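You operate a simulated robot arm through the tools that you are given. There is no shell and no other tool. Be economical: measure what you need, move in short steps, check, and stop when the job is done.

You run a simulated two-armed robot. Do the job below in one go: nothing can be reset, and whatever is moved stays where it is left.

TASK
Take the air filter on the grey steel table and put it away on the upper open shelf of the wood-topped cupboard. Fetch the grey module that says "62" from the cable test bench and stand it on the grey steel table. Take the green-ringed microphone and leave it on the sloping top of the lectern. Open the top drawer of the microphone bench, fetch the battery marked twenty-six and stand it inside and shut the drawer again. Stack the teal module that says "65" from the front of the receiver bench on top of the teal module marked "92". Take the roll of blue tape and leave it on the middle shelf of the open shelving. Do these in any order. Set down upright: grey module, battery marked twenty-six.

Only the result counts: the job must be done as asked and must still hold three seconds after the hand-in. Knocking over, shifting, dropping, spilling or breaking anything else fails it.

THE ROBOT
Two 7-joint arms with two-finger grippers on one trunk, on a base that drives. Base frame: it is fixed to the floor where the robot stands at the start and does not move with it; the origin is under the middle of the robot, x ahead of it, y to its left, z up; the surface under the hand at the start is at about z = 0.78. Lengths are in m, angles in rad, forces in N, time in s.
The left shoulder is at the start at [0.05, 0.191, 1.117], the right one opposite. With the tool pointing down near the work surface each hand reaches from about 0.1 to 0.74 m from the robot's upright axis, wherever it stands, measured 20 degrees to its own side. Places, roughly: air filter (20x15x7 cm) [0.7, -0.2, 0.8]; battery marked twenty-six [-3.75, -9.25, 0.75]; drawer [-2.6, -4.7, 0.6]; green-ringed microphone (19x6x6 cm) [-3.7, -9.3, 0.8]; grey module [0.5, -1.25, 0.75]; grey steel table [0.6, -0.1, 0.8]; middle shelf of the open shelving [0.9, -4.5, 0.9]; roll of blue tape (11x11x5 cm) [0.9, -4.6, 1.2]; sloping top of the lectern [-3.7, -10.7, 1]; teal module [-0.25, -7.75, 0.75]; top drawer of the microphone bench [-2.6, -4.6, 0.6]; upper open shelf of the wood-topped cupboard [-8.1, -2.3, 0.5]. Payload 2.69 kg a hand.
Tool frame (each hand has its own): the origin (TCP) lies between the finger pads and is the grasp point; the fingertips stand 0.02 m ahead of it; z points along the fingers, y is the line along which they close. The gripper opens to 0.1 m. The gripper's body begins 0.063 m behind the TCP.
Orientation is that of the tool frame in the base frame, as [roll, pitch, yaw] about the fixed x, y, z axes, in that order (R = Rz(yaw) Ry(pitch) Rx(roll)). With the fingers straight down and closing along the base's y, the tool's x points along the base's -x, its y along +y and its z along -z.

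THE INTERFACE
- The arms move only by the tool jog_arm. It takes "left_targets", "right_targets" or both (then of equal length, played together; a hand with none holds still); each is a list of rows, each a list of 7 numbers: the shift along the base's x, y, z in m, then the turn, a rotation vector about the base's x, y, z in rad, then the closure in counts, from 0 (fully open) to 255 (shut). In form: [[tx, ty, tz, rx, ry, rz, gripper], ...]. A call has 1 to 20 rows; each row shifts and turns the commanded pose from where the row before left it. Rows are played at 5 a second. More than 0.05 m and 0.15 rad between two rows, or a gripper value outside its range, and nothing of the call is played. Where a pose cannot be reached the arm comes as near as it can. A force on the tool above 40 N (or 10 N above the force at the start of the call, whichever is more), or a blocked arm, ends the call early, and 0.2 s more pass. Each finger travels about 0.153 m/s and halts on what it meets, pressing with about 22 N; the grip force reading is that of the motor and also rises with nothing between the fingers. The clock runs only during rows and for 0.2 s after the last one: add rows that do not move to give the fingers time. The reply holds the time, the measured pose of the TCP, the force on the tool along the base axes, the opening and the grip force, in the units named above and with some noise, with the torque about the TCP (base axes, N m) and any sound that the robot's microphone picked up.
- Cameras (640 x 400 px; columns grow to the right, rows downward): "scene" is now at [0.1352, 0.0005, 1.2784]; the picture's right is [-0.01, -1.00, 0.00], its down [-0.62, 0.01, -0.78] and it looks along [0.78, -0.01, -0.63] (base axes); focal length 281 px, centre (320, 200). "left" rides on the left gripper at [0.07, 0.019, -0.099] in its tool frame; the picture's right is [-0.26, 0.97, 0.00], its down [-0.75, -0.20, -0.63] and it looks along [-0.61, -0.16, 0.78] (tool axes); focal length 230 px, centre (320, 200). "right" rides on the right gripper at [0.07, -0.019, -0.099] in its tool frame; the picture's right is [0.26, 0.97, 0.00], its down [-0.75, 0.20, -0.63] and it looks along [-0.61, 0.16, 0.78] (tool axes); focal length 230 px, centre (320, 200). There is no depth. A picture from a camera that has moved, and an enlarged one, comes with that camera's place and axes in the base frame and with its lens. The place of the scene camera against the robot may be out by one fixed shift of up to 0.012 m in any direction.
- camera(camera): a new picture of that camera. It takes no simulated time.
- lift_body(by): slides the trunk up (or, below 0, down) by that many m; the arms and the scene camera ride with it, the base frame stays. It gives what a move gives, with no picture.
- roll_base(legs): drives the robot by 1 to 6 legs, each [ahead, left, turn to the left] in m, m and rad, along the robot's own axes; the way and the turn of a leg run together, so that a leg with both is an arc; at most 1.5 m and 3.142 rad a leg. The arms and the cameras ride along, it lands a little off, and it stops where it bumps. It gives what a move gives.
- pan_tilt(pan, tilt): turns the head with the scene camera to pan (to the left, within 1.396 rad either way) and tilt (down, from -0.506 to 1.204), counted from straight ahead of the robot. It gives what a move gives.
- close_up(camera, box): a new picture of the part [left, top, right, bottom] of that camera's present view, enlarged. It takes no simulated time.
- finish_job(): hands the job in; it is judged then, once.

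Go step by step. Nothing tells you exact positions but the pictures and the camera data: compare them with the known pose of the tool, close in by small moves and look again before you grip or let go. The budget is 207 turns and 190 pictures, counting those below and the enlarged ones. Unless the task says otherwise, let go and move clear before handing in, and close with one line.

The tools are called by a JSON object that holds its "name" and its "arguments". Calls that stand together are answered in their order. jog_arm: Moves the arms, as the interface text tells. Its arguments: {"type":"object","properties":{"left_targets":{"type":"array","items":{"type":"array","items":{"type":"number"}}},"right_targets":{"type":"array","items":{"type":"array","items":{"type":"number"}}}},"required":[]} The other tools are called the same way: lift_body (by) slides the trunk up or down; roll_base (legs) drives the base; pan_tilt (pan, tilt) turns the head that bears the scene camera; camera (camera) takes a picture; close_up (camera, box) takes an enlarged picture of a part of a camera's view; finish_job () hands the job in.

At the start:

```text
t: 0.0
left_ee_pos: [0.4303, 0.1148, 1.0342]
left_ee_rot: [-3.141, 0.0, 3.141]
left_force: [0.4, 0.7, -0.1]
left_ft_torque: [0.01, 0.02, -0.01]
left_finger_gap: 0.1
left_grasp_force: 0.2
right_ee_pos: [0.4767, -0.1901, 0.9823]
right_ee_rot: [3.14, 0.0, -3.141]
right_force: [0.0, 0.8, -0.2]
right_ft_torque: [0.03, -0.03, 0.02]
right_finger_gap: 0.1001
right_grasp_force: 0.1
trunk travel left (down, up): [-0.175, 0.148]
robot x, y, heading: [-0.0032, 0.0006, -0.002]
head pan, tilt: [-0.01, 0.675]
```

scene: 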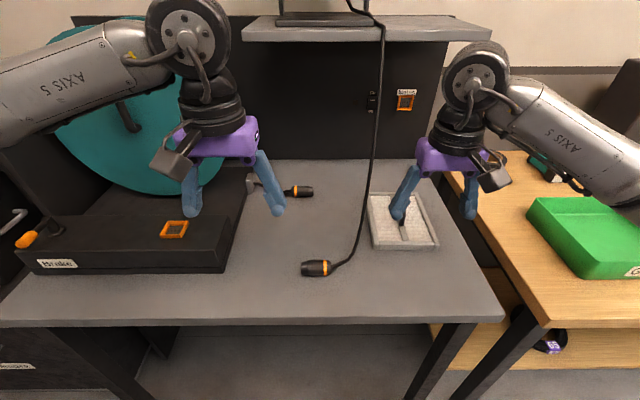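
right: 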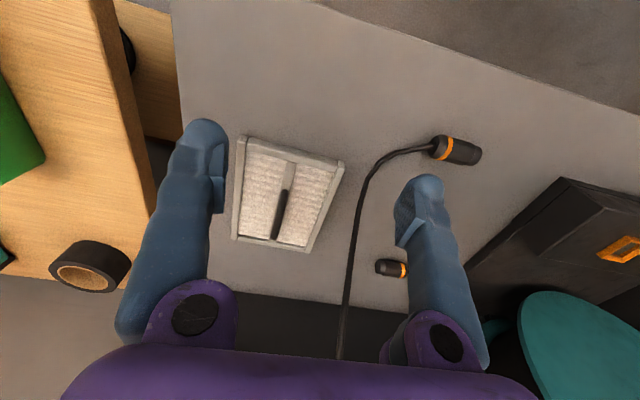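
left: 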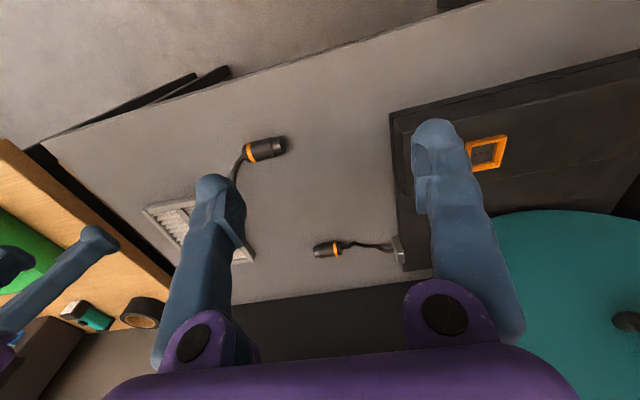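

I see the air filter under the right hand with a bar handle on top. I'll take a closer look at it and survey what lies to the right.

{"name": "close_up", "arguments": {"camera": "right", "box": [200, 110, 380, 270]}}

{"name": "close_up", "arguments": {"camera": "scene", "box": [340, 170, 480, 270]}}

```text
2.50 times, centred on (290, 190) of right
camera zoom: at [0.4071, -0.208, 1.0809], right [-0.26, 0.97, 0.0], down [0.75, 0.2, 0.63], along [0.61, 0.16, -0.78], focal length 575 px, centre (395, 225)
```

zoom: 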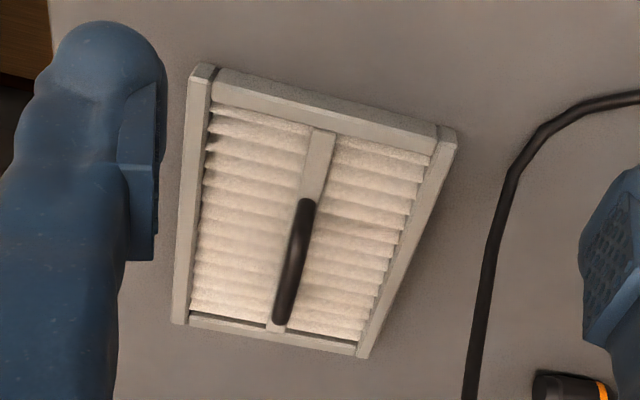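

```text
4.00 times, centred on (410, 220) of scene
camera zoom: at [0.1352, 0.0005, 1.2784], right [-0.01, -1.0, 0.0], down [-0.62, 0.01, -0.78], along [0.78, -0.01, -0.63], focal length 1124 px, centre (-40, 120)
```

zoom: 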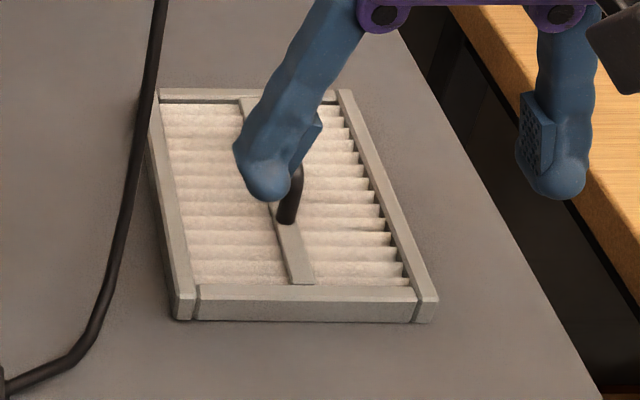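

The filter's handle arch runs along x, centred near (0.67, -0.21) with its top at about z 0.85. A cable rises just to its left, so I'll be careful there. Next I'll look toward the cable test bench and the room.

{"name": "pan_tilt", "arguments": {"pan": -1.2, "tilt": 0.5}}

{"name": "camera", "arguments": {"camera": "scene"}}

```text
t: 1.4
left_ee_pos: [0.4302, 0.1142, 1.0336]
left_ee_rot: [3.14, 0.0, 3.141]
left_force: [1.0, 0.9, 0.2]
left_ft_torque: [0.01, 0.04, 0.0]
left_finger_gap: 0.1001
left_grasp_force: 0.0
right_ee_pos: [0.4776, -0.1901, 0.9822]
right_ee_rot: [-3.14, 0.002, 3.14]
right_force: [-0.3, -0.1, 0.5]
right_ft_torque: [0.0, -0.01, 0.01]
right_finger_gap: 0.0997
right_grasp_force: 0.1
trunk travel left (down, up): [-0.175, 0.148]
robot x, y, heading: [0.0016, 0.0003, -0.0]
head pan, tilt: [-1.201, 0.499]
```

```text
184 pictures are left
camera scene: at [0.0823, -0.0834, 1.294], right [-0.93, -0.36, 0.0], down [-0.17, 0.45, -0.88], along [0.32, -0.82, -0.48], focal length 281 px, centre (320, 200)
```

scene: 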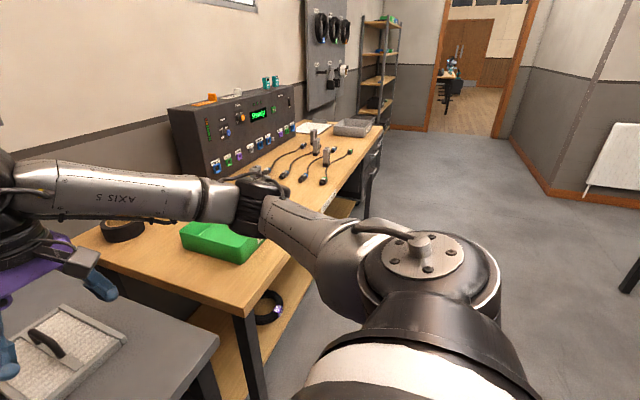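

The cable test bench is to the right, with small grey modules and cables on it. I'll back up a little and slide right to face them.

{"name": "roll_base", "arguments": {"legs": [[-0.25, 0, 0], [0, -1.1, 0]]}}

{"name": "pan_tilt", "arguments": {"pan": -0.1, "tilt": 0.55}}

{"name": "camera", "arguments": {"camera": "scene"}}

```text
t: 12.7
left_ee_pos: [0.1842, -0.9812, 1.0325]
left_ee_rot: [3.141, 0.0, -3.134]
left_force: [-0.2, 0.3, 0.8]
left_ft_torque: [0.01, -0.03, 0.02]
left_finger_gap: 0.1002
left_grasp_force: 0.1
right_ee_pos: [0.2328, -1.2844, 0.9838]
right_ee_rot: [3.14, 0.0, -3.135]
right_force: [-0.2, 0.0, -0.8]
right_ft_torque: [-0.02, 0.01, 0.0]
right_finger_gap: 0.1001
right_grasp_force: 0.1
trunk travel left (down, up): [-0.175, 0.148]
robot x, y, heading: [-0.2457, -1.1004, 0.007]
head pan, tilt: [-1.201, 0.499]
```

```text
t: 14.1
left_ee_pos: [0.1848, -0.9807, 1.0334]
left_ee_rot: [3.141, 0.0, -3.135]
left_force: [-0.6, -0.4, 0.0]
left_ft_torque: [0.01, 0.01, 0.04]
left_finger_gap: 0.0999
left_grasp_force: 0.0
right_ee_pos: [0.2332, -1.2844, 0.9829]
right_ee_rot: [-3.142, 0.001, -3.136]
right_force: [0.1, -0.1, -0.5]
right_ft_torque: [0.03, 0.02, 0.02]
right_finger_gap: 0.0999
right_grasp_force: 0.0
trunk travel left (down, up): [-0.175, 0.148]
robot x, y, heading: [-0.2435, -1.0981, 0.004]
head pan, tilt: [-0.099, 0.55]
```

```text
183 pictures are left
camera scene: at [-0.1061, -1.1045, 1.2894], right [-0.09, -1.0, 0.0], down [-0.52, 0.05, -0.85], along [0.85, -0.08, -0.52], focal length 281 px, centre (320, 200)
```

scene: 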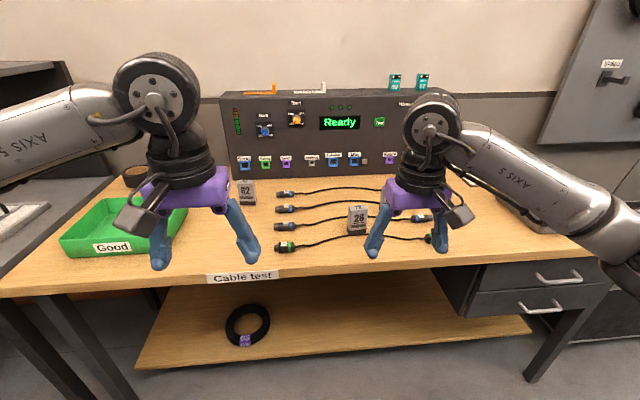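

Two grey modules stand between the cables: one that looks like "62" on the left and one like "26" near the right hand. I'll zoom in to read them.

{"name": "close_up", "arguments": {"camera": "scene", "box": [200, 160, 400, 260]}}

{"name": "camera", "arguments": {"camera": "left"}}

```text
3.20 times, centred on (300, 210) of scene
camera zoom: at [-0.1061, -1.1045, 1.2894], right [-0.09, -1.0, 0.0], down [-0.52, 0.05, -0.85], along [0.85, -0.08, -0.52], focal length 899 px, centre (384, 168)
```

zoom: 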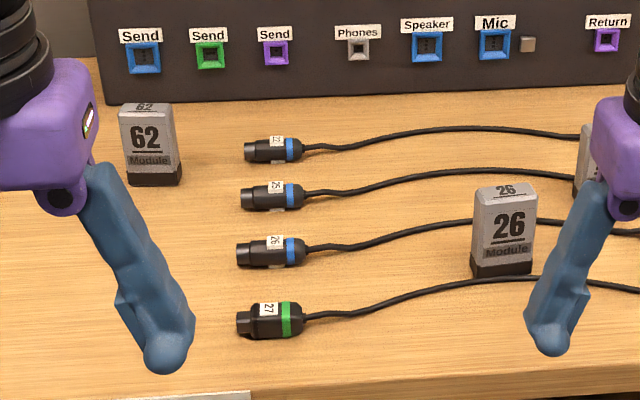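

```text
181 pictures are left
camera left: at [0.1151, -0.962, 1.133], right [0.25, 0.97, 0.0], down [0.75, -0.2, 0.63], along [0.61, -0.16, -0.78], focal length 230 px, centre (320, 200)
```

left: 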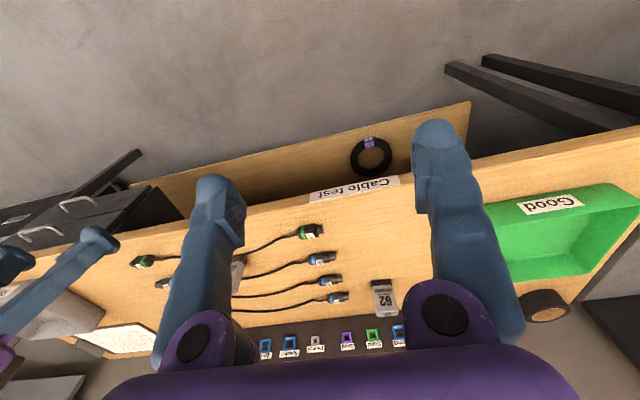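

Module "62" stands at about (0.76, -0.93) on the bench. I'll roll ahead so the left hand can reach it from above.

{"name": "roll_base", "arguments": {"legs": [[0.31, 0, 0]]}}

{"name": "jog_arm", "arguments": {"left_targets": [[0.04, 0.01, 0, 0, 0, 0, 0], [0.04, 0.01, 0, 0, 0, 0, 0], [0.04, 0.01, -0.02, 0, 0, 0, 0], [0.03, 0.01, -0.03, 0, 0, 0, 0], [0, 0, 0, 0, 0, 0, 0]]}}

{"name": "camera", "arguments": {"camera": "left"}}

{"name": "camera", "arguments": {"camera": "scene"}}

```text
t: 16.1
left_ee_pos: [0.494, -0.9705, 1.034]
left_ee_rot: [-3.14, 0.0, -3.124]
left_force: [0.0, -0.3, -0.3]
left_ft_torque: [-0.01, 0.0, 0.03]
left_finger_gap: 0.1
left_grasp_force: 0.0
right_ee_pos: [0.5469, -1.2746, 0.9811]
right_ee_rot: [3.141, -0.001, -3.123]
right_force: [-0.2, 0.6, -0.5]
right_ft_torque: [0.03, 0.04, 0.02]
right_finger_gap: 0.1002
right_grasp_force: 0.0
trunk travel left (down, up): [-0.175, 0.148]
robot x, y, heading: [0.0636, -1.093, 0.019]
head pan, tilt: [-0.099, 0.55]
```

```text
t: 17.4
left_ee_pos: [0.6436, -0.9297, 0.9859]
left_ee_rot: [3.141, 0.002, -3.123]
left_force: [0.2, 0.3, -0.2]
left_ft_torque: [-0.01, 0.02, 0.04]
left_finger_gap: 0.1003
left_grasp_force: 0.0
right_ee_pos: [0.5455, -1.2746, 0.9828]
right_ee_rot: [-3.141, 0.001, -3.122]
right_force: [-0.6, -0.5, 0.0]
right_ft_torque: [0.0, 0.0, 0.03]
right_finger_gap: 0.1
right_grasp_force: 0.1
trunk travel left (down, up): [-0.175, 0.148]
robot x, y, heading: [0.0645, -1.0973, 0.02]
head pan, tilt: [-0.099, 0.55]
```

```text
180 pictures are left
camera left: at [0.5733, -0.9126, 1.0849], right [0.24, 0.97, 0.0], down [0.75, -0.19, 0.63], along [0.61, -0.15, -0.78], focal length 230 px, centre (320, 200)
```

left: 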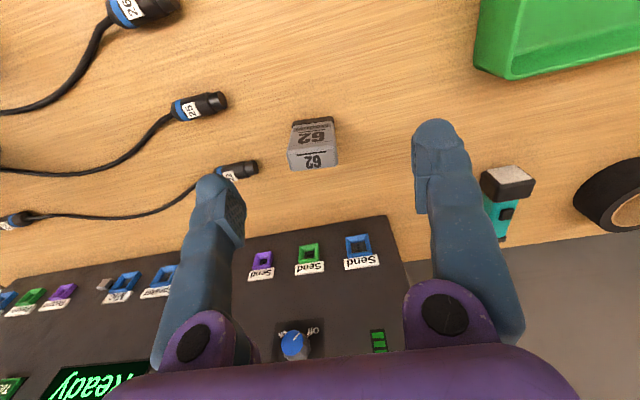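

```text
179 pictures are left
camera scene: at [0.2042, -1.0991, 1.2895], right [-0.08, -1.0, 0.0], down [-0.52, 0.04, -0.85], along [0.85, -0.07, -0.52], focal length 281 px, centre (320, 200)
```

scene: 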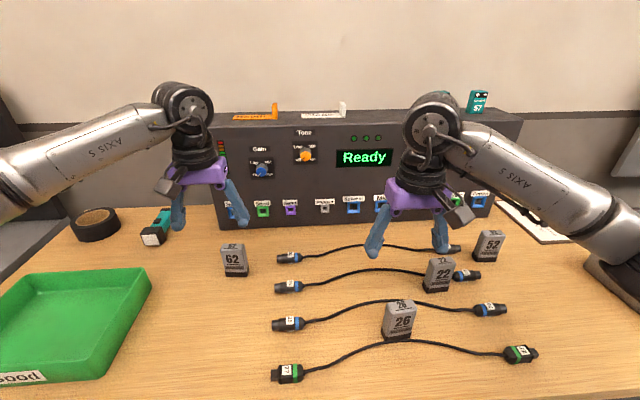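

Module 62 triangulates to about (0.68, -0.945), top between 0.86 and 0.90. I'll move above it, keeping the fingertips higher than the top, and look again.

{"name": "jog_arm", "arguments": {"left_targets": [[0.02, -0.007, -0.015, 0, 0, 0, 0], [0.02, -0.006, -0.015, 0, 0, 0, 0], [0, 0, 0, 0, 0, 0, 0]]}}

{"name": "camera", "arguments": {"camera": "left"}}

{"name": "close_up", "arguments": {"camera": "scene", "box": [160, 170, 320, 290]}}

```text
t: 18.1
left_ee_pos: [0.6827, -0.9455, 0.9557]
left_ee_rot: [-3.14, 0.001, -3.122]
left_force: [0.0, -0.7, -0.7]
left_ft_torque: [0.02, 0.01, -0.01]
left_finger_gap: 0.0998
left_grasp_force: 0.0
right_ee_pos: [0.5468, -1.2747, 0.9821]
right_ee_rot: [-3.141, 0.0, -3.123]
right_force: [-0.7, 0.7, -0.9]
right_ft_torque: [0.04, -0.03, -0.02]
right_finger_gap: 0.0998
right_grasp_force: 0.2
trunk travel left (down, up): [-0.175, 0.148]
robot x, y, heading: [0.0632, -1.0933, 0.013]
head pan, tilt: [-0.099, 0.55]
```

```text
178 pictures are left
camera left: at [0.6124, -0.9278, 1.0545], right [0.24, 0.97, 0.0], down [0.75, -0.19, 0.63], along [0.61, -0.15, -0.78], focal length 230 px, centre (320, 200)
```

left: 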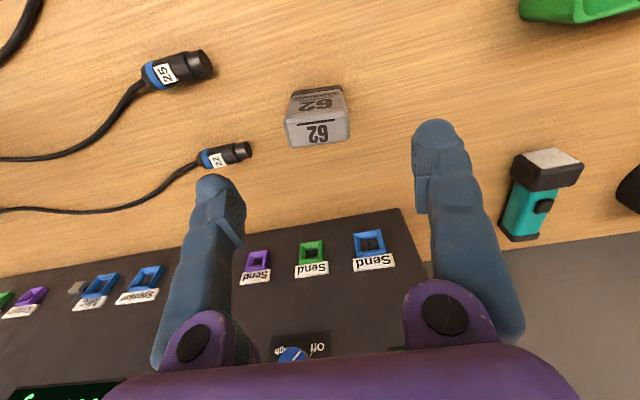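

```text
3.33 times, centred on (240, 230) of scene
camera zoom: at [0.2043, -1.0989, 1.2895], right [-0.08, -1.0, 0.0], down [-0.52, 0.04, -0.85], along [0.85, -0.07, -0.52], focal length 936 px, centre (587, 100)
```

zoom: 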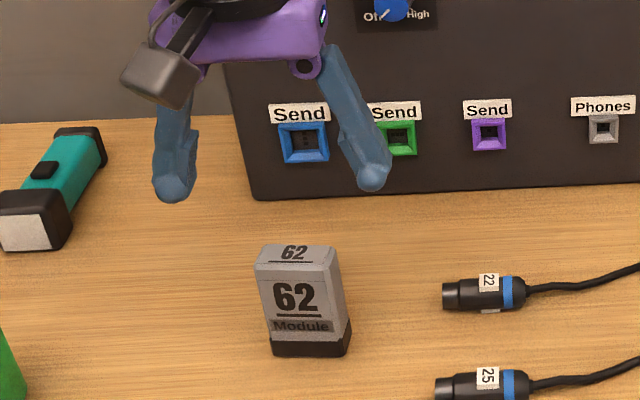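

The hand is centred over module 62, whose top is at about z 0.87. I'll descend and grip it.

{"name": "jog_arm", "arguments": {"left_targets": [[0.002, -0.002, -0.04, 0, 0, 0, 0], [0.002, 0, -0.04, 0, 0, 0, 0], [0, 0, -0.028, 0, 0, 0, 0], [0, 0, 0, 0, 0, 0, 0]]}}

{"name": "close_up", "arguments": {"camera": "scene", "box": [160, 170, 320, 290]}}

{"name": "camera", "arguments": {"camera": "left"}}

```text
t: 19.1
left_ee_pos: [0.6861, -0.9464, 0.8465]
left_ee_rot: [3.141, 0.0, -3.123]
left_force: [0.7, 0.2, -0.5]
left_ft_torque: [0.02, 0.02, 0.03]
left_finger_gap: 0.1001
left_grasp_force: 0.1
right_ee_pos: [0.547, -1.2737, 0.9812]
right_ee_rot: [3.141, -0.001, -3.123]
right_force: [-0.4, 0.1, 0.0]
right_ft_torque: [0.01, -0.04, 0.01]
right_finger_gap: 0.0997
right_grasp_force: 0.1
trunk travel left (down, up): [-0.175, 0.148]
robot x, y, heading: [0.0686, -1.0962, 0.017]
head pan, tilt: [-0.099, 0.55]
```

```text
3.33 times, centred on (240, 230) of scene
camera zoom: at [0.2044, -1.099, 1.2895], right [-0.08, -1.0, 0.0], down [-0.52, 0.04, -0.85], along [0.85, -0.07, -0.52], focal length 936 px, centre (587, 100)
```

zoom: 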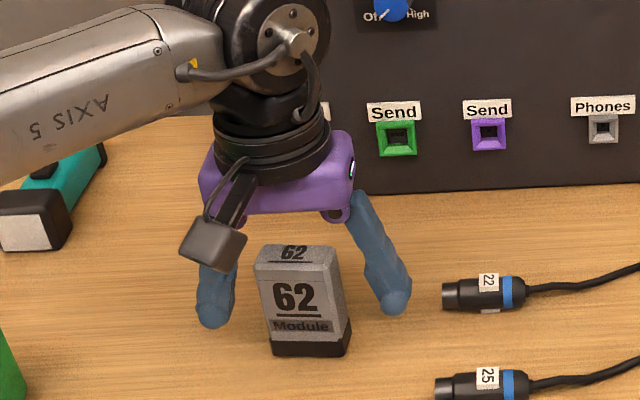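

```text
175 pictures are left
camera left: at [0.617, -0.9293, 0.9448], right [0.24, 0.97, 0.0], down [0.75, -0.19, 0.63], along [0.61, -0.15, -0.78], focal length 230 px, centre (320, 200)
```

left: 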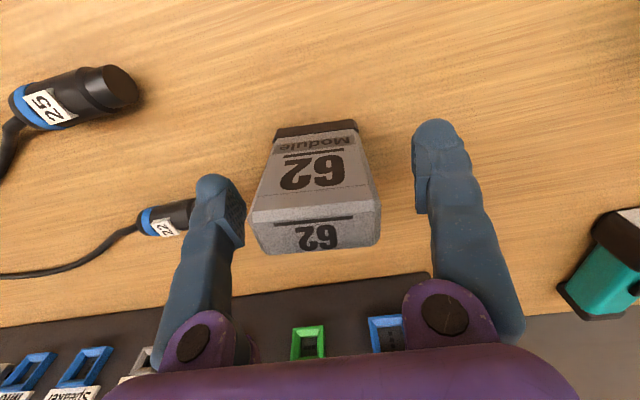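

The fingers straddle the module. I'll close, wait and lift.

{"name": "jog_arm", "arguments": {"left_targets": [[0.004, 0, -0.004, 0, 0, 0, 0], [0, 0, 0, 0, 0, 0, 255], [0, 0, 0, 0, 0, 0, 255], [0, 0, 0, 0, 0, 0, 255], [0, 0, 0.04, 0, 0, 0, 255], [0, 0, 0.05, 0, 0, 0, 255], [0, 0, 0.05, 0, 0, 0, 255]]}}

{"name": "camera", "arguments": {"camera": "left"}}

```text
t: 20.8
left_ee_pos: [0.6891, -0.9473, 0.9812]
left_ee_rot: [3.14, 0.0, -3.121]
left_force: [-0.1, 0.5, -1.1]
left_ft_torque: [0.01, -0.03, 0.01]
left_finger_gap: 0.0498
left_grasp_force: 22.1
right_ee_pos: [0.5455, -1.2752, 0.9826]
right_ee_rot: [3.142, 0.0, -3.121]
right_force: [-0.3, -0.2, -0.3]
right_ft_torque: [0.02, 0.02, 0.01]
right_finger_gap: 0.1001
right_grasp_force: 0.2
trunk travel left (down, up): [-0.175, 0.148]
robot x, y, heading: [0.0664, -1.0928, 0.022]
head pan, tilt: [-0.099, 0.55]
```

```text
174 pictures are left
camera left: at [0.6205, -0.929, 1.081], right [0.24, 0.97, 0.0], down [0.75, -0.19, 0.63], along [0.61, -0.15, -0.78], focal length 230 px, centre (320, 200)
```

left: 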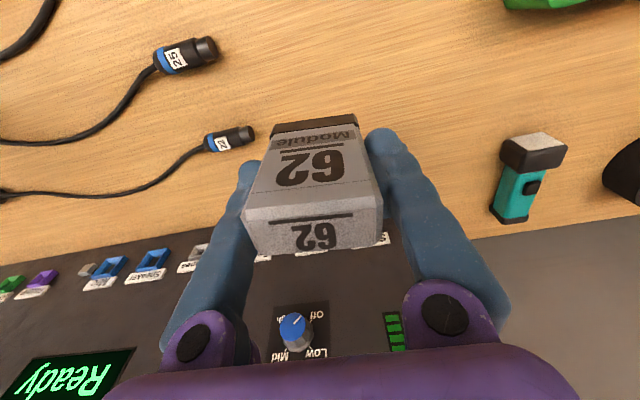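

The module is held. I'll back off, slide left to the steel table and pull the hand in a little.

{"name": "roll_base", "arguments": {"legs": [[-0.31, 0, -0.02], [0, 0.7, 0]]}}

{"name": "jog_arm", "arguments": {"left_targets": [[-0.04, 0, 0, 0, 0, 0, 255], [-0.04, 0, 0, 0, 0, 0, 255], [-0.04, 0, 0, 0, 0, 0, 255]]}}

{"name": "pan_tilt", "arguments": {"pan": 0.1, "tilt": 0.6}}

{"name": "camera", "arguments": {"camera": "scene"}}

```text
t: 29.0
left_ee_pos: [0.3913, -0.2536, 0.9811]
left_ee_rot: [-3.141, 0.0, -3.134]
left_force: [0.2, -0.2, -1.7]
left_ft_torque: [0.01, 0.01, -0.01]
left_finger_gap: 0.0494
left_grasp_force: 21.9
right_ee_pos: [0.2437, -0.5798, 0.9816]
right_ee_rot: [3.141, 0.001, -3.136]
right_force: [-0.7, 0.7, 0.5]
right_ft_torque: [0.02, 0.02, 0.0]
right_finger_gap: 0.1
right_grasp_force: 0.0
trunk travel left (down, up): [-0.175, 0.148]
robot x, y, heading: [-0.2321, -0.3903, 0.006]
head pan, tilt: [-0.099, 0.55]
```

```text
t: 29.8
left_ee_pos: [0.2704, -0.2534, 0.9817]
left_ee_rot: [3.141, 0.001, -3.134]
left_force: [0.0, -0.4, -0.9]
left_ft_torque: [0.03, -0.01, 0.02]
left_finger_gap: 0.0494
left_grasp_force: 21.8
right_ee_pos: [0.243, -0.5797, 0.9822]
right_ee_rot: [3.141, 0.0, -3.134]
right_force: [0.1, 0.1, 0.0]
right_ft_torque: [-0.02, -0.03, -0.02]
right_finger_gap: 0.1002
right_grasp_force: 0.0
trunk travel left (down, up): [-0.175, 0.148]
robot x, y, heading: [-0.2354, -0.3917, 0.006]
head pan, tilt: [-0.099, 0.55]
```

```text
t: 30.5
left_ee_pos: [0.2711, -0.2527, 0.9804]
left_ee_rot: [-3.142, 0.001, -3.136]
left_force: [0.4, -0.8, -1.5]
left_ft_torque: [-0.03, -0.02, 0.01]
left_finger_gap: 0.0495
left_grasp_force: 22.4
right_ee_pos: [0.2428, -0.5795, 0.9833]
right_ee_rot: [-3.14, -0.001, -3.134]
right_force: [1.2, 0.7, -0.3]
right_ft_torque: [-0.03, 0.0, -0.02]
right_finger_gap: 0.1001
right_grasp_force: 0.0
trunk travel left (down, up): [-0.175, 0.148]
robot x, y, heading: [-0.2337, -0.3928, 0.007]
head pan, tilt: [0.099, 0.6]
```

```text
173 pictures are left
camera scene: at [-0.0978, -0.3824, 1.2849], right [0.11, -0.99, 0.0], down [-0.56, -0.06, -0.83], along [0.82, 0.09, -0.56], focal length 281 px, centre (320, 200)
```

scene: 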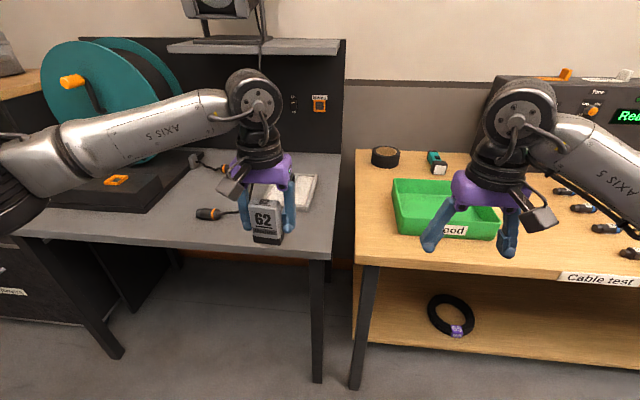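

The table's near right corner is about (0.40, -0.35). I'll roll ahead so the module hangs over (0.475, -0.25), then lower it.

{"name": "roll_base", "arguments": {"legs": [[0.205, 0, 0]]}}

{"name": "jog_arm", "arguments": {"left_targets": [[0, 0, -0.04, 0, 0, 0, 255], [0, 0, -0.04, 0, 0, 0, 255], [0, 0, -0.02, 0, 0, 0, 255], [0, 0, 0, 0, 0, 0, 255]]}}

{"name": "camera", "arguments": {"camera": "scene"}}

```text
t: 32.1
left_ee_pos: [0.4732, -0.2503, 0.9803]
left_ee_rot: [-3.141, -0.001, -3.132]
left_force: [0.8, -0.1, -1.3]
left_ft_torque: [0.0, 0.03, 0.01]
left_finger_gap: 0.0494
left_grasp_force: 21.8
right_ee_pos: [0.4473, -0.5751, 0.9822]
right_ee_rot: [-3.141, -0.001, -3.13]
right_force: [0.1, 0.0, 1.2]
right_ft_torque: [0.0, 0.02, 0.01]
right_finger_gap: 0.1
right_grasp_force: 0.0
trunk travel left (down, up): [-0.175, 0.148]
robot x, y, heading: [-0.0334, -0.3927, 0.008]
head pan, tilt: [0.099, 0.6]
```

```text
t: 33.1
left_ee_pos: [0.4716, -0.2474, 0.8822]
left_ee_rot: [-3.141, 0.002, -3.131]
left_force: [0.0, 0.2, -0.3]
left_ft_torque: [-0.01, 0.0, 0.0]
left_finger_gap: 0.0494
left_grasp_force: 22.2
right_ee_pos: [0.4462, -0.5771, 0.9822]
right_ee_rot: [3.141, 0.001, -3.13]
right_force: [0.7, 0.0, 0.1]
right_ft_torque: [-0.01, 0.01, 0.0]
right_finger_gap: 0.1001
right_grasp_force: 0.0
trunk travel left (down, up): [-0.175, 0.148]
robot x, y, heading: [-0.0354, -0.3924, 0.009]
head pan, tilt: [0.099, 0.6]
```

```text
172 pictures are left
camera scene: at [0.1044, -0.3802, 1.2849], right [0.11, -0.99, 0.0], down [-0.56, -0.06, -0.83], along [0.82, 0.09, -0.56], focal length 281 px, centre (320, 200)
```

scene: 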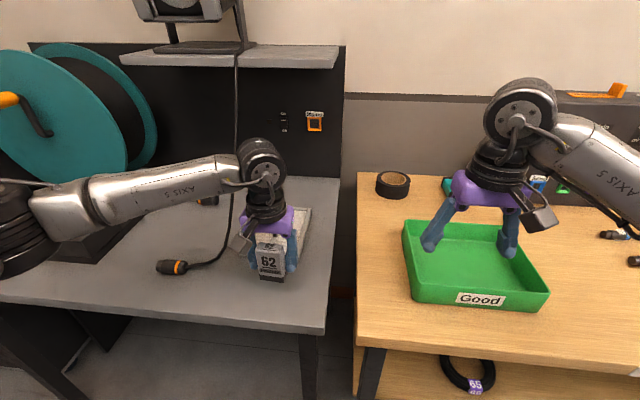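

The module hangs just above the table. I'll lower it in small steps until it touches.

{"name": "jog_arm", "arguments": {"left_targets": [[0, 0, -0.015, 0, 0, 0, 255], [0, 0, -0.013, 0, 0, 0, 255], [0, 0, 0, 0, 0, 0, 255]]}}

{"name": "close_up", "arguments": {"camera": "scene", "box": [210, 210, 330, 300]}}

```text
t: 33.9
left_ee_pos: [0.4731, -0.2493, 0.8535]
left_ee_rot: [3.141, -0.001, -3.131]
left_force: [0.6, 0.4, -1.1]
left_ft_torque: [0.0, 0.0, 0.0]
left_finger_gap: 0.0492
left_grasp_force: 21.8
right_ee_pos: [0.447, -0.5774, 0.9824]
right_ee_rot: [3.141, 0.0, -3.129]
right_force: [0.4, -0.6, 0.9]
right_ft_torque: [0.03, -0.02, -0.01]
right_finger_gap: 0.1
right_grasp_force: 0.0
trunk travel left (down, up): [-0.175, 0.148]
robot x, y, heading: [-0.0331, -0.3927, 0.014]
head pan, tilt: [0.099, 0.6]
```

```text
4.44 times, centred on (270, 255) of scene
camera zoom: at [0.1044, -0.3802, 1.2849], right [0.11, -0.99, 0.0], down [-0.56, -0.06, -0.83], along [0.82, 0.09, -0.56], focal length 1248 px, centre (542, -44)
```

zoom: 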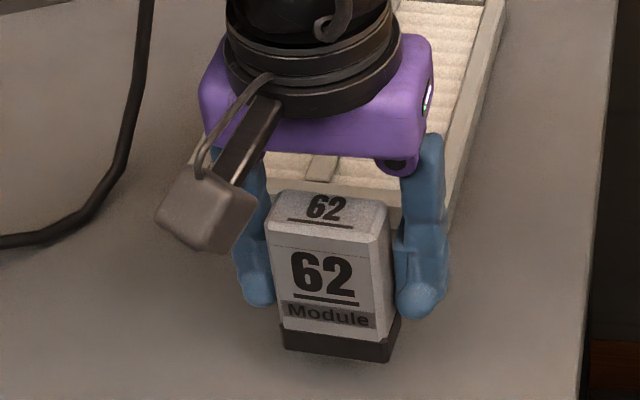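

It is still slightly above the table, so I'll go down a few millimetres at a time.

{"name": "jog_arm", "arguments": {"left_targets": [[0, 0, -0.005, 0, 0, 0, 255], [0, 0, -0.004, 0, 0, 0, 255], [0, 0, 0, 0, 0, 0, 255]]}}

```text
t: 34.7
left_ee_pos: [0.4738, -0.2506, 0.8433]
left_ee_rot: [-3.141, -0.001, -3.132]
left_force: [0.3, -0.5, -0.6]
left_ft_torque: [0.0, -0.02, 0.0]
left_finger_gap: 0.0493
left_grasp_force: 21.5
right_ee_pos: [0.4471, -0.5764, 0.9827]
right_ee_rot: [3.142, 0.0, -3.131]
right_force: [-0.6, 0.0, -0.3]
right_ft_torque: [0.0, -0.02, 0.04]
right_finger_gap: 0.1004
right_grasp_force: 0.1
trunk travel left (down, up): [-0.175, 0.148]
robot x, y, heading: [-0.0332, -0.3947, 0.011]
head pan, tilt: [0.099, 0.6]
```

{"name": "jog_arm", "arguments": {"left_targets": [[0, 0, -0.003, 0, 0, 0, 255], [0, 0, -0.003, 0, 0, 0, 255], [0, 0, 0, 0, 0, 0, 255]]}}

{"name": "close_up", "arguments": {"camera": "scene", "box": [210, 210, 330, 300]}}

```text
t: 35.5
left_ee_pos: [0.4726, -0.25, 0.8384]
left_ee_rot: [3.141, -0.001, -3.132]
left_force: [-0.6, -0.4, -1.0]
left_ft_torque: [-0.02, -0.01, 0.0]
left_finger_gap: 0.049
left_grasp_force: 22.0
right_ee_pos: [0.4462, -0.5767, 0.9822]
right_ee_rot: [-3.141, 0.001, -3.131]
right_force: [-0.4, 0.7, -0.2]
right_ft_torque: [0.02, 0.0, -0.02]
right_finger_gap: 0.1001
right_grasp_force: 0.0
trunk travel left (down, up): [-0.175, 0.148]
robot x, y, heading: [-0.0329, -0.3907, 0.011]
head pan, tilt: [0.099, 0.6]
```

```text
4.44 times, centred on (270, 255) of scene
camera zoom: at [0.1045, -0.3802, 1.2849], right [0.11, -0.99, 0.0], down [-0.56, -0.06, -0.83], along [0.82, 0.09, -0.56], focal length 1248 px, centre (542, -44)
```

zoom: 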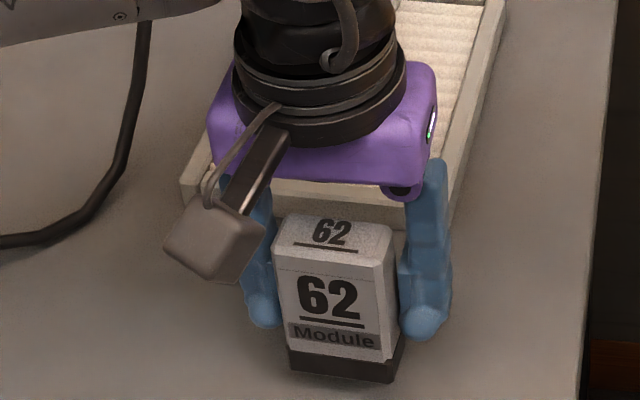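

Still no contact force, so I'll keep going down.

{"name": "jog_arm", "arguments": {"left_targets": [[0, 0, -0.004, 0, 0, 0, 255], [0, 0, -0.004, 0, 0, 0, 255], [0, 0, 0, 0, 0, 0, 255]]}}

```text
t: 36.3
left_ee_pos: [0.4719, -0.2492, 0.8296]
left_ee_rot: [3.141, -0.001, -3.133]
left_force: [0.3, -0.1, -0.1]
left_ft_torque: [0.0, -0.01, 0.0]
left_finger_gap: 0.0494
left_grasp_force: 21.9
right_ee_pos: [0.4461, -0.577, 0.9822]
right_ee_rot: [3.141, 0.0, -3.129]
right_force: [0.0, -0.6, -0.6]
right_ft_torque: [0.01, 0.01, -0.02]
right_finger_gap: 0.1
right_grasp_force: 0.1
trunk travel left (down, up): [-0.175, 0.148]
robot x, y, heading: [-0.0347, -0.3914, 0.012]
head pan, tilt: [0.099, 0.6]
```

{"name": "jog_arm", "arguments": {"left_targets": [[0, 0, -0.004, 0, 0, 0, 255], [0, 0, 0, 0, 0, 0, 255]]}}

{"name": "close_up", "arguments": {"camera": "scene", "box": [210, 210, 330, 300]}}

```text
t: 36.9
left_ee_pos: [0.4727, -0.2497, 0.8264]
left_ee_rot: [-3.141, 0.0, -3.131]
left_force: [1.0, 0.5, -0.2]
left_ft_torque: [0.04, -0.01, -0.04]
left_finger_gap: 0.0491
left_grasp_force: 22.3
right_ee_pos: [0.4466, -0.5764, 0.9821]
right_ee_rot: [-3.142, 0.001, -3.132]
right_force: [-0.5, -0.6, 0.1]
right_ft_torque: [-0.02, 0.0, 0.0]
right_finger_gap: 0.1001
right_grasp_force: 0.2
trunk travel left (down, up): [-0.175, 0.148]
robot x, y, heading: [-0.0355, -0.3889, 0.01]
head pan, tilt: [0.099, 0.6]
```

```text
4.44 times, centred on (270, 255) of scene
camera zoom: at [0.1044, -0.3802, 1.2849], right [0.11, -0.99, 0.0], down [-0.56, -0.06, -0.83], along [0.82, 0.09, -0.56], focal length 1248 px, centre (542, -44)
```

zoom: 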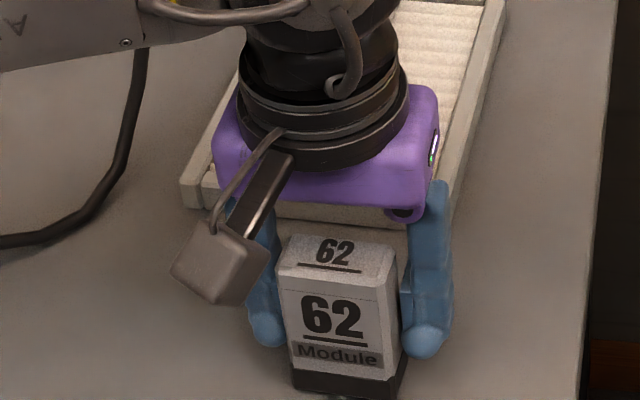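

The bottom looks only a few millimetres above the surface, so I'll continue slowly.

{"name": "jog_arm", "arguments": {"left_targets": [[0, 0, -0.003, 0, 0, 0, 255], [0, 0, 0, 0, 0, 0, 255]]}}

{"name": "jog_arm", "arguments": {"left_targets": [[0, 0, -0.003, 0, 0, 0, 255], [0, 0, 0, 0, 0, 0, 255]]}}

{"name": "camera", "arguments": {"camera": "left"}}

```text
t: 37.5
left_ee_pos: [0.4714, -0.2504, 0.8244]
left_ee_rot: [-3.14, 0.0, -3.132]
left_force: [0.2, -0.4, -0.9]
left_ft_torque: [0.01, 0.01, 0.0]
left_finger_gap: 0.0488
left_grasp_force: 22.2
right_ee_pos: [0.4467, -0.5754, 0.9834]
right_ee_rot: [-3.141, 0.0, -3.129]
right_force: [0.8, 0.3, 0.1]
right_ft_torque: [-0.03, -0.04, -0.01]
right_finger_gap: 0.0998
right_grasp_force: 0.0
trunk travel left (down, up): [-0.175, 0.148]
robot x, y, heading: [-0.0324, -0.39, 0.009]
head pan, tilt: [0.099, 0.6]
```

```text
t: 38.1
left_ee_pos: [0.4734, -0.2493, 0.823]
left_ee_rot: [-3.141, 0.003, -3.133]
left_force: [-0.5, 2.1, 12.3]
left_ft_torque: [0.07, 0.26, -0.03]
left_finger_gap: 0.0491
left_grasp_force: 22.6
right_ee_pos: [0.4471, -0.5765, 0.9825]
right_ee_rot: [3.142, 0.002, -3.131]
right_force: [0.2, 0.1, 0.0]
right_ft_torque: [0.01, -0.02, -0.01]
right_finger_gap: 0.0998
right_grasp_force: 0.0
trunk travel left (down, up): [-0.175, 0.148]
robot x, y, heading: [-0.0332, -0.3917, 0.01]
head pan, tilt: [0.099, 0.6]
```

```text
168 pictures are left
camera left: at [0.4022, -0.2313, 0.9214], right [0.25, 0.97, 0.0], down [0.75, -0.19, 0.63], along [0.61, -0.16, -0.77], focal length 230 px, centre (320, 200)
```

left: 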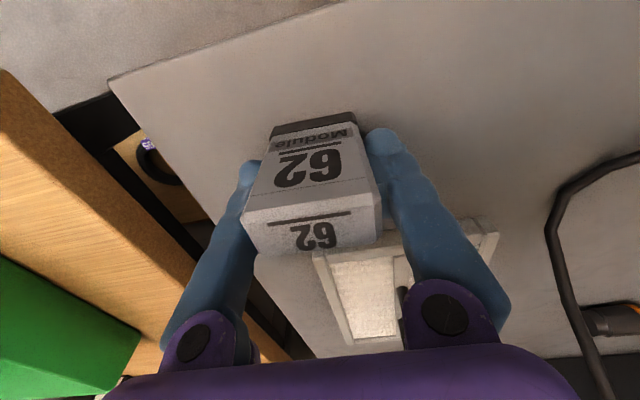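

Contact confirmed (12 N). I'll release, rise, and check that the module stands.

{"name": "jog_arm", "arguments": {"left_targets": [[0, 0, 0.003, 0, 0, 0, 255], [0, 0, 0, 0, 0, 0, 120], [0, 0, 0, 0, 0, 0, 60], [0, 0, 0, 0, 0, 0, 0], [0, 0, 0.04, 0, 0, 0, 0], [0, 0, 0.05, 0, 0, 0, 0], [-0.01, 0, 0.05, 0, 0, 0, 0], [-0.03, 0, 0.04, 0, 0, 0, 0]]}}

{"name": "roll_base", "arguments": {"legs": [[-0.2, 0, -0.01], [0, 0.4, 0]]}}

{"name": "pan_tilt", "arguments": {"pan": -0.1, "tilt": 0.7}}

{"name": "camera", "arguments": {"camera": "scene"}}

```text
refused: row 7 steps farther than a row can; nothing moved
```

```text
t: 43.4
left_ee_pos: [0.2653, 0.1444, 0.8203]
left_ee_rot: [3.141, -0.001, -3.141]
left_force: [0.5, -0.6, -0.6]
left_ft_torque: [0.0, 0.01, -0.03]
left_finger_gap: 0.049
left_grasp_force: 22.4
right_ee_pos: [0.237, -0.1819, 0.9821]
right_ee_rot: [-3.141, 0.001, -3.14]
right_force: [0.6, -0.3, 0.2]
right_ft_torque: [0.02, -0.01, -0.02]
right_finger_gap: 0.1002
right_grasp_force: 0.0
trunk travel left (down, up): [-0.175, 0.148]
robot x, y, heading: [-0.242, 0.0098, -0.001]
head pan, tilt: [0.099, 0.6]
```

```text
t: 44.2
left_ee_pos: [0.2664, 0.1457, 0.8205]
left_ee_rot: [3.141, -0.001, -3.139]
left_force: [-0.7, -0.2, -0.9]
left_ft_torque: [0.0, -0.03, -0.05]
left_finger_gap: 0.0489
left_grasp_force: 21.8
right_ee_pos: [0.236, -0.1815, 0.9813]
right_ee_rot: [-3.141, 0.001, -3.139]
right_force: [-0.2, 0.7, 0.0]
right_ft_torque: [0.03, 0.04, -0.04]
right_finger_gap: 0.0999
right_grasp_force: 0.1
trunk travel left (down, up): [-0.175, 0.148]
robot x, y, heading: [-0.2373, 0.0059, 0.0]
head pan, tilt: [-0.099, 0.7]
```

```text
167 pictures are left
camera scene: at [-0.1065, 0.0009, 1.2763], right [-0.1, -1.0, 0.0], down [-0.64, 0.06, -0.77], along [0.76, -0.07, -0.64], focal length 281 px, centre (320, 200)
```

scene: 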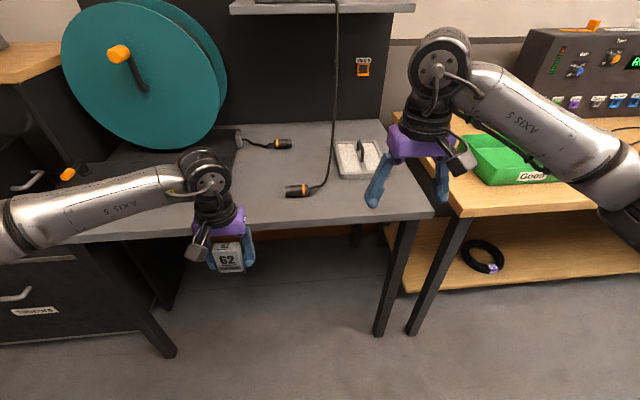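

The jog was refused, so the module is still held by the left hand, and nothing was disturbed. I'll raise the hand, drive back to the clear spot and redo the placement.

{"name": "jog_arm", "arguments": {"left_targets": [[0, 0, 0.04, 0, 0, 0, 255], [0, 0, 0.04, 0, 0, 0, 255], [0, 0, 0, 0, 0, 0, 255]]}}

{"name": "roll_base", "arguments": {"legs": [[0, -0.4, 0.0], [0.205, 0, 0.01]]}}

```text
t: 45.0
left_ee_pos: [0.2661, 0.1474, 0.9003]
left_ee_rot: [-3.141, 0.0, -3.14]
left_force: [0.2, 0.2, -0.7]
left_ft_torque: [0.0, 0.01, 0.01]
left_finger_gap: 0.049
left_grasp_force: 21.8
right_ee_pos: [0.2372, -0.1825, 0.9835]
right_ee_rot: [-3.142, 0.0, -3.14]
right_force: [0.8, -0.5, 0.1]
right_ft_torque: [0.02, -0.04, -0.02]
right_finger_gap: 0.0998
right_grasp_force: 0.2
trunk travel left (down, up): [-0.175, 0.148]
robot x, y, heading: [-0.24, 0.0062, 0.002]
head pan, tilt: [-0.099, 0.7]
```

```text
t: 50.3
left_ee_pos: [0.4702, -0.2557, 0.9003]
left_ee_rot: [-3.141, 0.001, -3.136]
left_force: [0.0, 0.6, -1.0]
left_ft_torque: [0.01, 0.01, -0.01]
left_finger_gap: 0.0488
left_grasp_force: 22.2
right_ee_pos: [0.4426, -0.5846, 0.9812]
right_ee_rot: [-3.142, 0.0, -3.137]
right_force: [0.3, 0.4, -0.4]
right_ft_torque: [-0.05, 0.02, 0.0]
right_finger_gap: 0.0999
right_grasp_force: 0.0
trunk travel left (down, up): [-0.175, 0.148]
robot x, y, heading: [-0.0394, -0.3956, 0.01]
head pan, tilt: [-0.099, 0.7]
```

Back over (0.47, -0.255). I'll lower to just above the known contact height.

{"name": "jog_arm", "arguments": {"left_targets": [[0, 0, -0.04, 0, 0, 0, 255], [0, 0, -0.03, 0, 0, 0, 255], [0, 0, -0.006, 0, 0, 0, 255], [0, 0, 0, 0, 0, 0, 255]]}}

{"name": "jog_arm", "arguments": {"left_targets": [[0, 0, -0.002, 0, 0, 0, 255], [0, 0, 0, 0, 0, 0, 255]]}}

```text
t: 51.3
left_ee_pos: [0.4696, -0.2548, 0.8245]
left_ee_rot: [3.141, -0.002, -3.138]
left_force: [0.0, 0.2, -0.7]
left_ft_torque: [0.04, 0.01, -0.01]
left_finger_gap: 0.0487
left_grasp_force: 21.3
right_ee_pos: [0.4409, -0.5839, 0.9815]
right_ee_rot: [-3.141, 0.0, -3.134]
right_force: [0.2, -0.4, 0.3]
right_ft_torque: [-0.01, 0.02, -0.02]
right_finger_gap: 0.0998
right_grasp_force: 0.1
trunk travel left (down, up): [-0.175, 0.148]
robot x, y, heading: [-0.0366, -0.3976, 0.002]
head pan, tilt: [-0.099, 0.7]
```

```text
t: 51.9
left_ee_pos: [0.4701, -0.2548, 0.8203]
left_ee_rot: [-3.142, 0.0, -3.137]
left_force: [0.1, -0.3, -0.5]
left_ft_torque: [0.01, -0.02, 0.02]
left_finger_gap: 0.049
left_grasp_force: 21.7
right_ee_pos: [0.4412, -0.5853, 0.9816]
right_ee_rot: [3.14, -0.001, -3.137]
right_force: [-0.9, -0.2, 0.1]
right_ft_torque: [0.02, 0.03, 0.03]
right_finger_gap: 0.0996
right_grasp_force: 0.0
trunk travel left (down, up): [-0.175, 0.148]
robot x, y, heading: [-0.0372, -0.3993, 0.004]
head pan, tilt: [-0.099, 0.7]
```

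{"name": "jog_arm", "arguments": {"left_targets": [[0, 0, -0.003, 0, 0, 0, 255], [0, 0, 0, 0, 0, 0, 255]]}}

```text
t: 52.5
left_ee_pos: [0.4701, -0.2551, 0.8211]
left_ee_rot: [-3.142, 0.001, -3.137]
left_force: [-0.7, 1.8, 8.8]
left_ft_torque: [0.04, 0.16, -0.06]
left_finger_gap: 0.0487
left_grasp_force: 21.2
right_ee_pos: [0.4423, -0.5827, 0.9825]
right_ee_rot: [-3.142, 0.001, -3.136]
right_force: [0.7, 0.0, -0.2]
right_ft_torque: [0.01, 0.0, 0.03]
right_finger_gap: 0.0999
right_grasp_force: 0.1
trunk travel left (down, up): [-0.175, 0.148]
robot x, y, heading: [-0.0353, -0.3928, 0.005]
head pan, tilt: [-0.099, 0.7]
```

Contact again. I'll release and rise straight up.

{"name": "jog_arm", "arguments": {"left_targets": [[0, 0, 0.002, 0, 0, 0, 255], [0, 0, 0, 0, 0, 0, 120], [0, 0, 0, 0, 0, 0, 60], [0, 0, 0, 0, 0, 0, 0], [0, 0, 0.04, 0, 0, 0, 0], [0, 0, 0.04, 0, 0, 0, 0], [0, 0, 0.045, 0, 0, 0, 0], [0, 0, 0.045, 0, 0, 0, 0], [0, 0, 0, 0, 0, 0, 0]]}}

{"name": "camera", "arguments": {"camera": "left"}}

```text
t: 54.5
left_ee_pos: [0.4724, -0.2572, 0.9935]
left_ee_rot: [3.141, 0.0, -3.138]
left_force: [0.4, 0.4, -0.2]
left_ft_torque: [-0.02, 0.0, -0.02]
left_finger_gap: 0.1
left_grasp_force: 0.1
right_ee_pos: [0.443, -0.584, 0.9819]
right_ee_rot: [-3.142, -0.001, -3.135]
right_force: [-0.7, 0.2, 0.0]
right_ft_torque: [-0.02, -0.04, 0.0]
right_finger_gap: 0.1005
right_grasp_force: 0.1
trunk travel left (down, up): [-0.175, 0.148]
robot x, y, heading: [-0.0342, -0.3965, 0.004]
head pan, tilt: [-0.099, 0.7]
```

```text
166 pictures are left
camera left: at [0.4026, -0.2385, 1.0915], right [0.25, 0.97, 0.0], down [0.75, -0.2, 0.63], along [0.61, -0.16, -0.78], focal length 230 px, centre (320, 200)
```

left: 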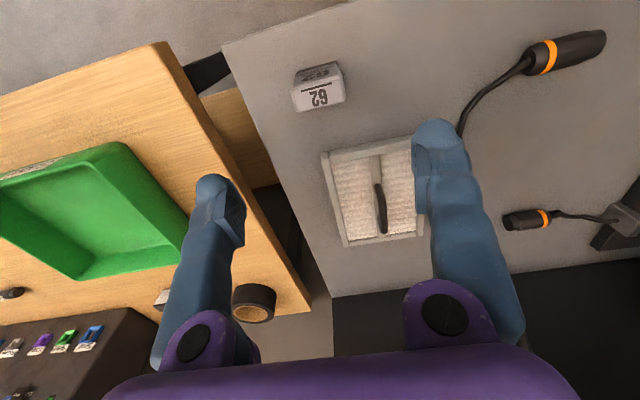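

Module 62 stands on the steel table. Next I'll reposition so the right hand can reach the filter handle.

{"name": "roll_base", "arguments": {"legs": [[-0.15, 0, 0], [0, 0.37, 0], [0.19, 0, 0]]}}

{"name": "jog_arm", "arguments": {"right_targets": [[0.04, -0.005, 0, 0, 0, 0, 127], [0.04, -0.01, 0, 0, 0, 0, 127], [0.03, 0, 0, 0, 0, 0, 127], [0, 0, 0, 0, 0, 0, 127]]}}

{"name": "camera", "arguments": {"camera": "right"}}

{"name": "camera", "arguments": {"camera": "scene"}}

```text
t: 60.5
left_ee_pos: [0.5089, 0.1175, 0.9914]
left_ee_rot: [-3.141, 0.001, -3.139]
left_force: [0.1, -0.6, 0.1]
left_ft_torque: [0.02, 0.04, 0.02]
left_finger_gap: 0.1
left_grasp_force: 0.1
right_ee_pos: [0.4791, -0.2086, 0.9824]
right_ee_rot: [3.141, 0.0, -3.14]
right_force: [0.0, -0.2, 0.1]
right_ft_torque: [-0.02, 0.0, 0.01]
right_finger_gap: 0.0998
right_grasp_force: 0.1
trunk travel left (down, up): [-0.175, 0.148]
robot x, y, heading: [0.0028, -0.0193, -0.0]
head pan, tilt: [-0.099, 0.7]
```

```text
t: 61.5
left_ee_pos: [0.5102, 0.1173, 0.9918]
left_ee_rot: [3.141, 0.0, -3.141]
left_force: [-0.2, -0.6, 0.3]
left_ft_torque: [-0.02, 0.0, -0.01]
left_finger_gap: 0.1002
left_grasp_force: 0.0
right_ee_pos: [0.5902, -0.2257, 0.9822]
right_ee_rot: [-3.142, 0.002, -3.139]
right_force: [-0.1, 0.2, -0.7]
right_ft_torque: [-0.01, -0.02, 0.01]
right_finger_gap: 0.0503
right_grasp_force: 0.0
trunk travel left (down, up): [-0.175, 0.148]
robot x, y, heading: [0.0021, -0.018, 0.005]
head pan, tilt: [-0.099, 0.7]
```

```text
165 pictures are left
camera right: at [0.5201, -0.243, 1.082], right [-0.26, 0.97, 0.0], down [0.75, 0.2, 0.63], along [0.61, 0.16, -0.78], focal length 230 px, centre (320, 200)
```

right: 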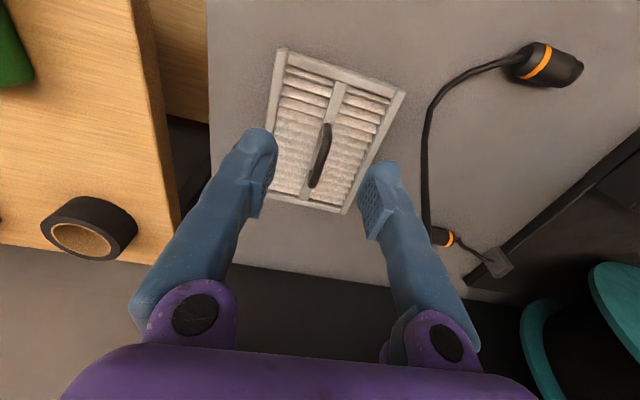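

```text
164 pictures are left
camera scene: at [0.1345, -0.0272, 1.2763], right [-0.1, -1.0, 0.0], down [-0.64, 0.06, -0.77], along [0.76, -0.07, -0.64], focal length 281 px, centre (320, 200)
```

scene: 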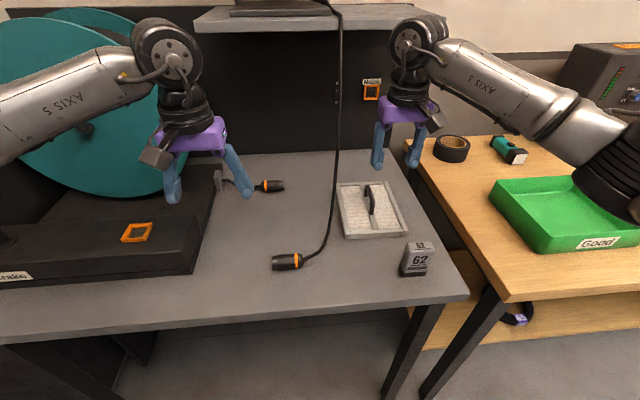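

The handle centre is near (0.673, -0.203). I'll move above it and descend partway with the fingers half open.

{"name": "jog_arm", "arguments": {"right_targets": [[0.042, 0.011, 0, 0, 0, 0, 127], [0.041, 0.011, 0, 0, 0, 0, 127], [0, 0, -0.04, 0, 0, 0, 127], [0, 0, -0.04, 0, 0, 0, 127], [0, 0, -0.02, 0, 0, 0, 127], [0, 0, 0, 0, 0, 0, 127]]}}

{"name": "camera", "arguments": {"camera": "right"}}

{"name": "close_up", "arguments": {"camera": "scene", "box": [300, 100, 460, 240]}}

```text
t: 62.9
left_ee_pos: [0.5096, 0.1178, 0.9923]
left_ee_rot: [-3.141, -0.002, -3.14]
left_force: [0.4, -0.4, 1.2]
left_ft_torque: [-0.02, 0.0, -0.02]
left_finger_gap: 0.0998
left_grasp_force: 0.1
right_ee_pos: [0.6721, -0.2026, 0.8814]
right_ee_rot: [3.141, 0.003, -3.138]
right_force: [0.5, 0.3, -0.5]
right_ft_torque: [0.0, 0.0, 0.02]
right_finger_gap: 0.0503
right_grasp_force: 0.0
trunk travel left (down, up): [-0.175, 0.148]
robot x, y, heading: [0.0027, -0.0196, 0.002]
head pan, tilt: [-0.099, 0.7]
```

```text
163 pictures are left
camera right: at [0.602, -0.2206, 0.9802], right [-0.26, 0.97, 0.0], down [0.75, 0.2, 0.63], along [0.61, 0.16, -0.78], focal length 230 px, centre (320, 200)
```

right: 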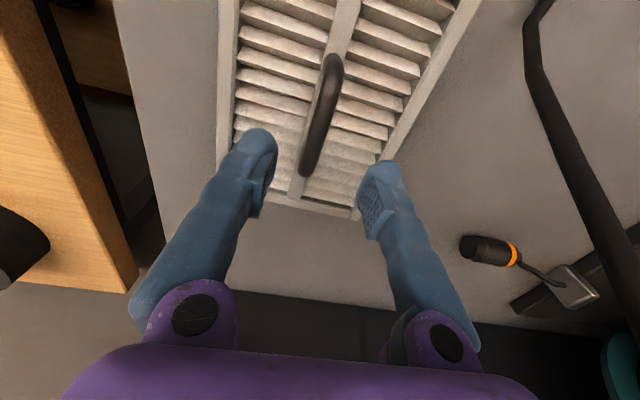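

```text
2.86 times, centred on (380, 170) of scene
camera zoom: at [0.1347, -0.0269, 1.2763], right [-0.1, -1.0, 0.0], down [-0.64, 0.06, -0.77], along [0.76, -0.07, -0.64], focal length 803 px, centre (149, 286)
```

zoom: 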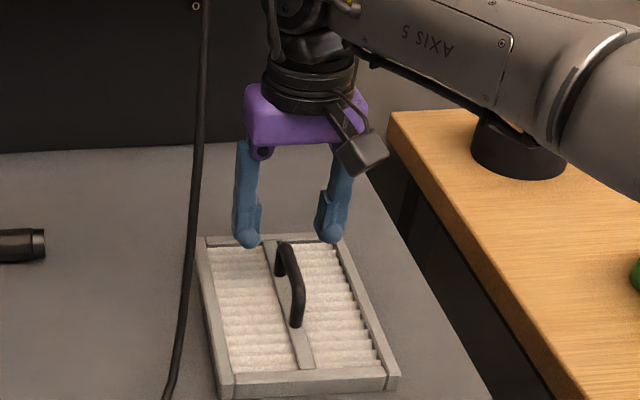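

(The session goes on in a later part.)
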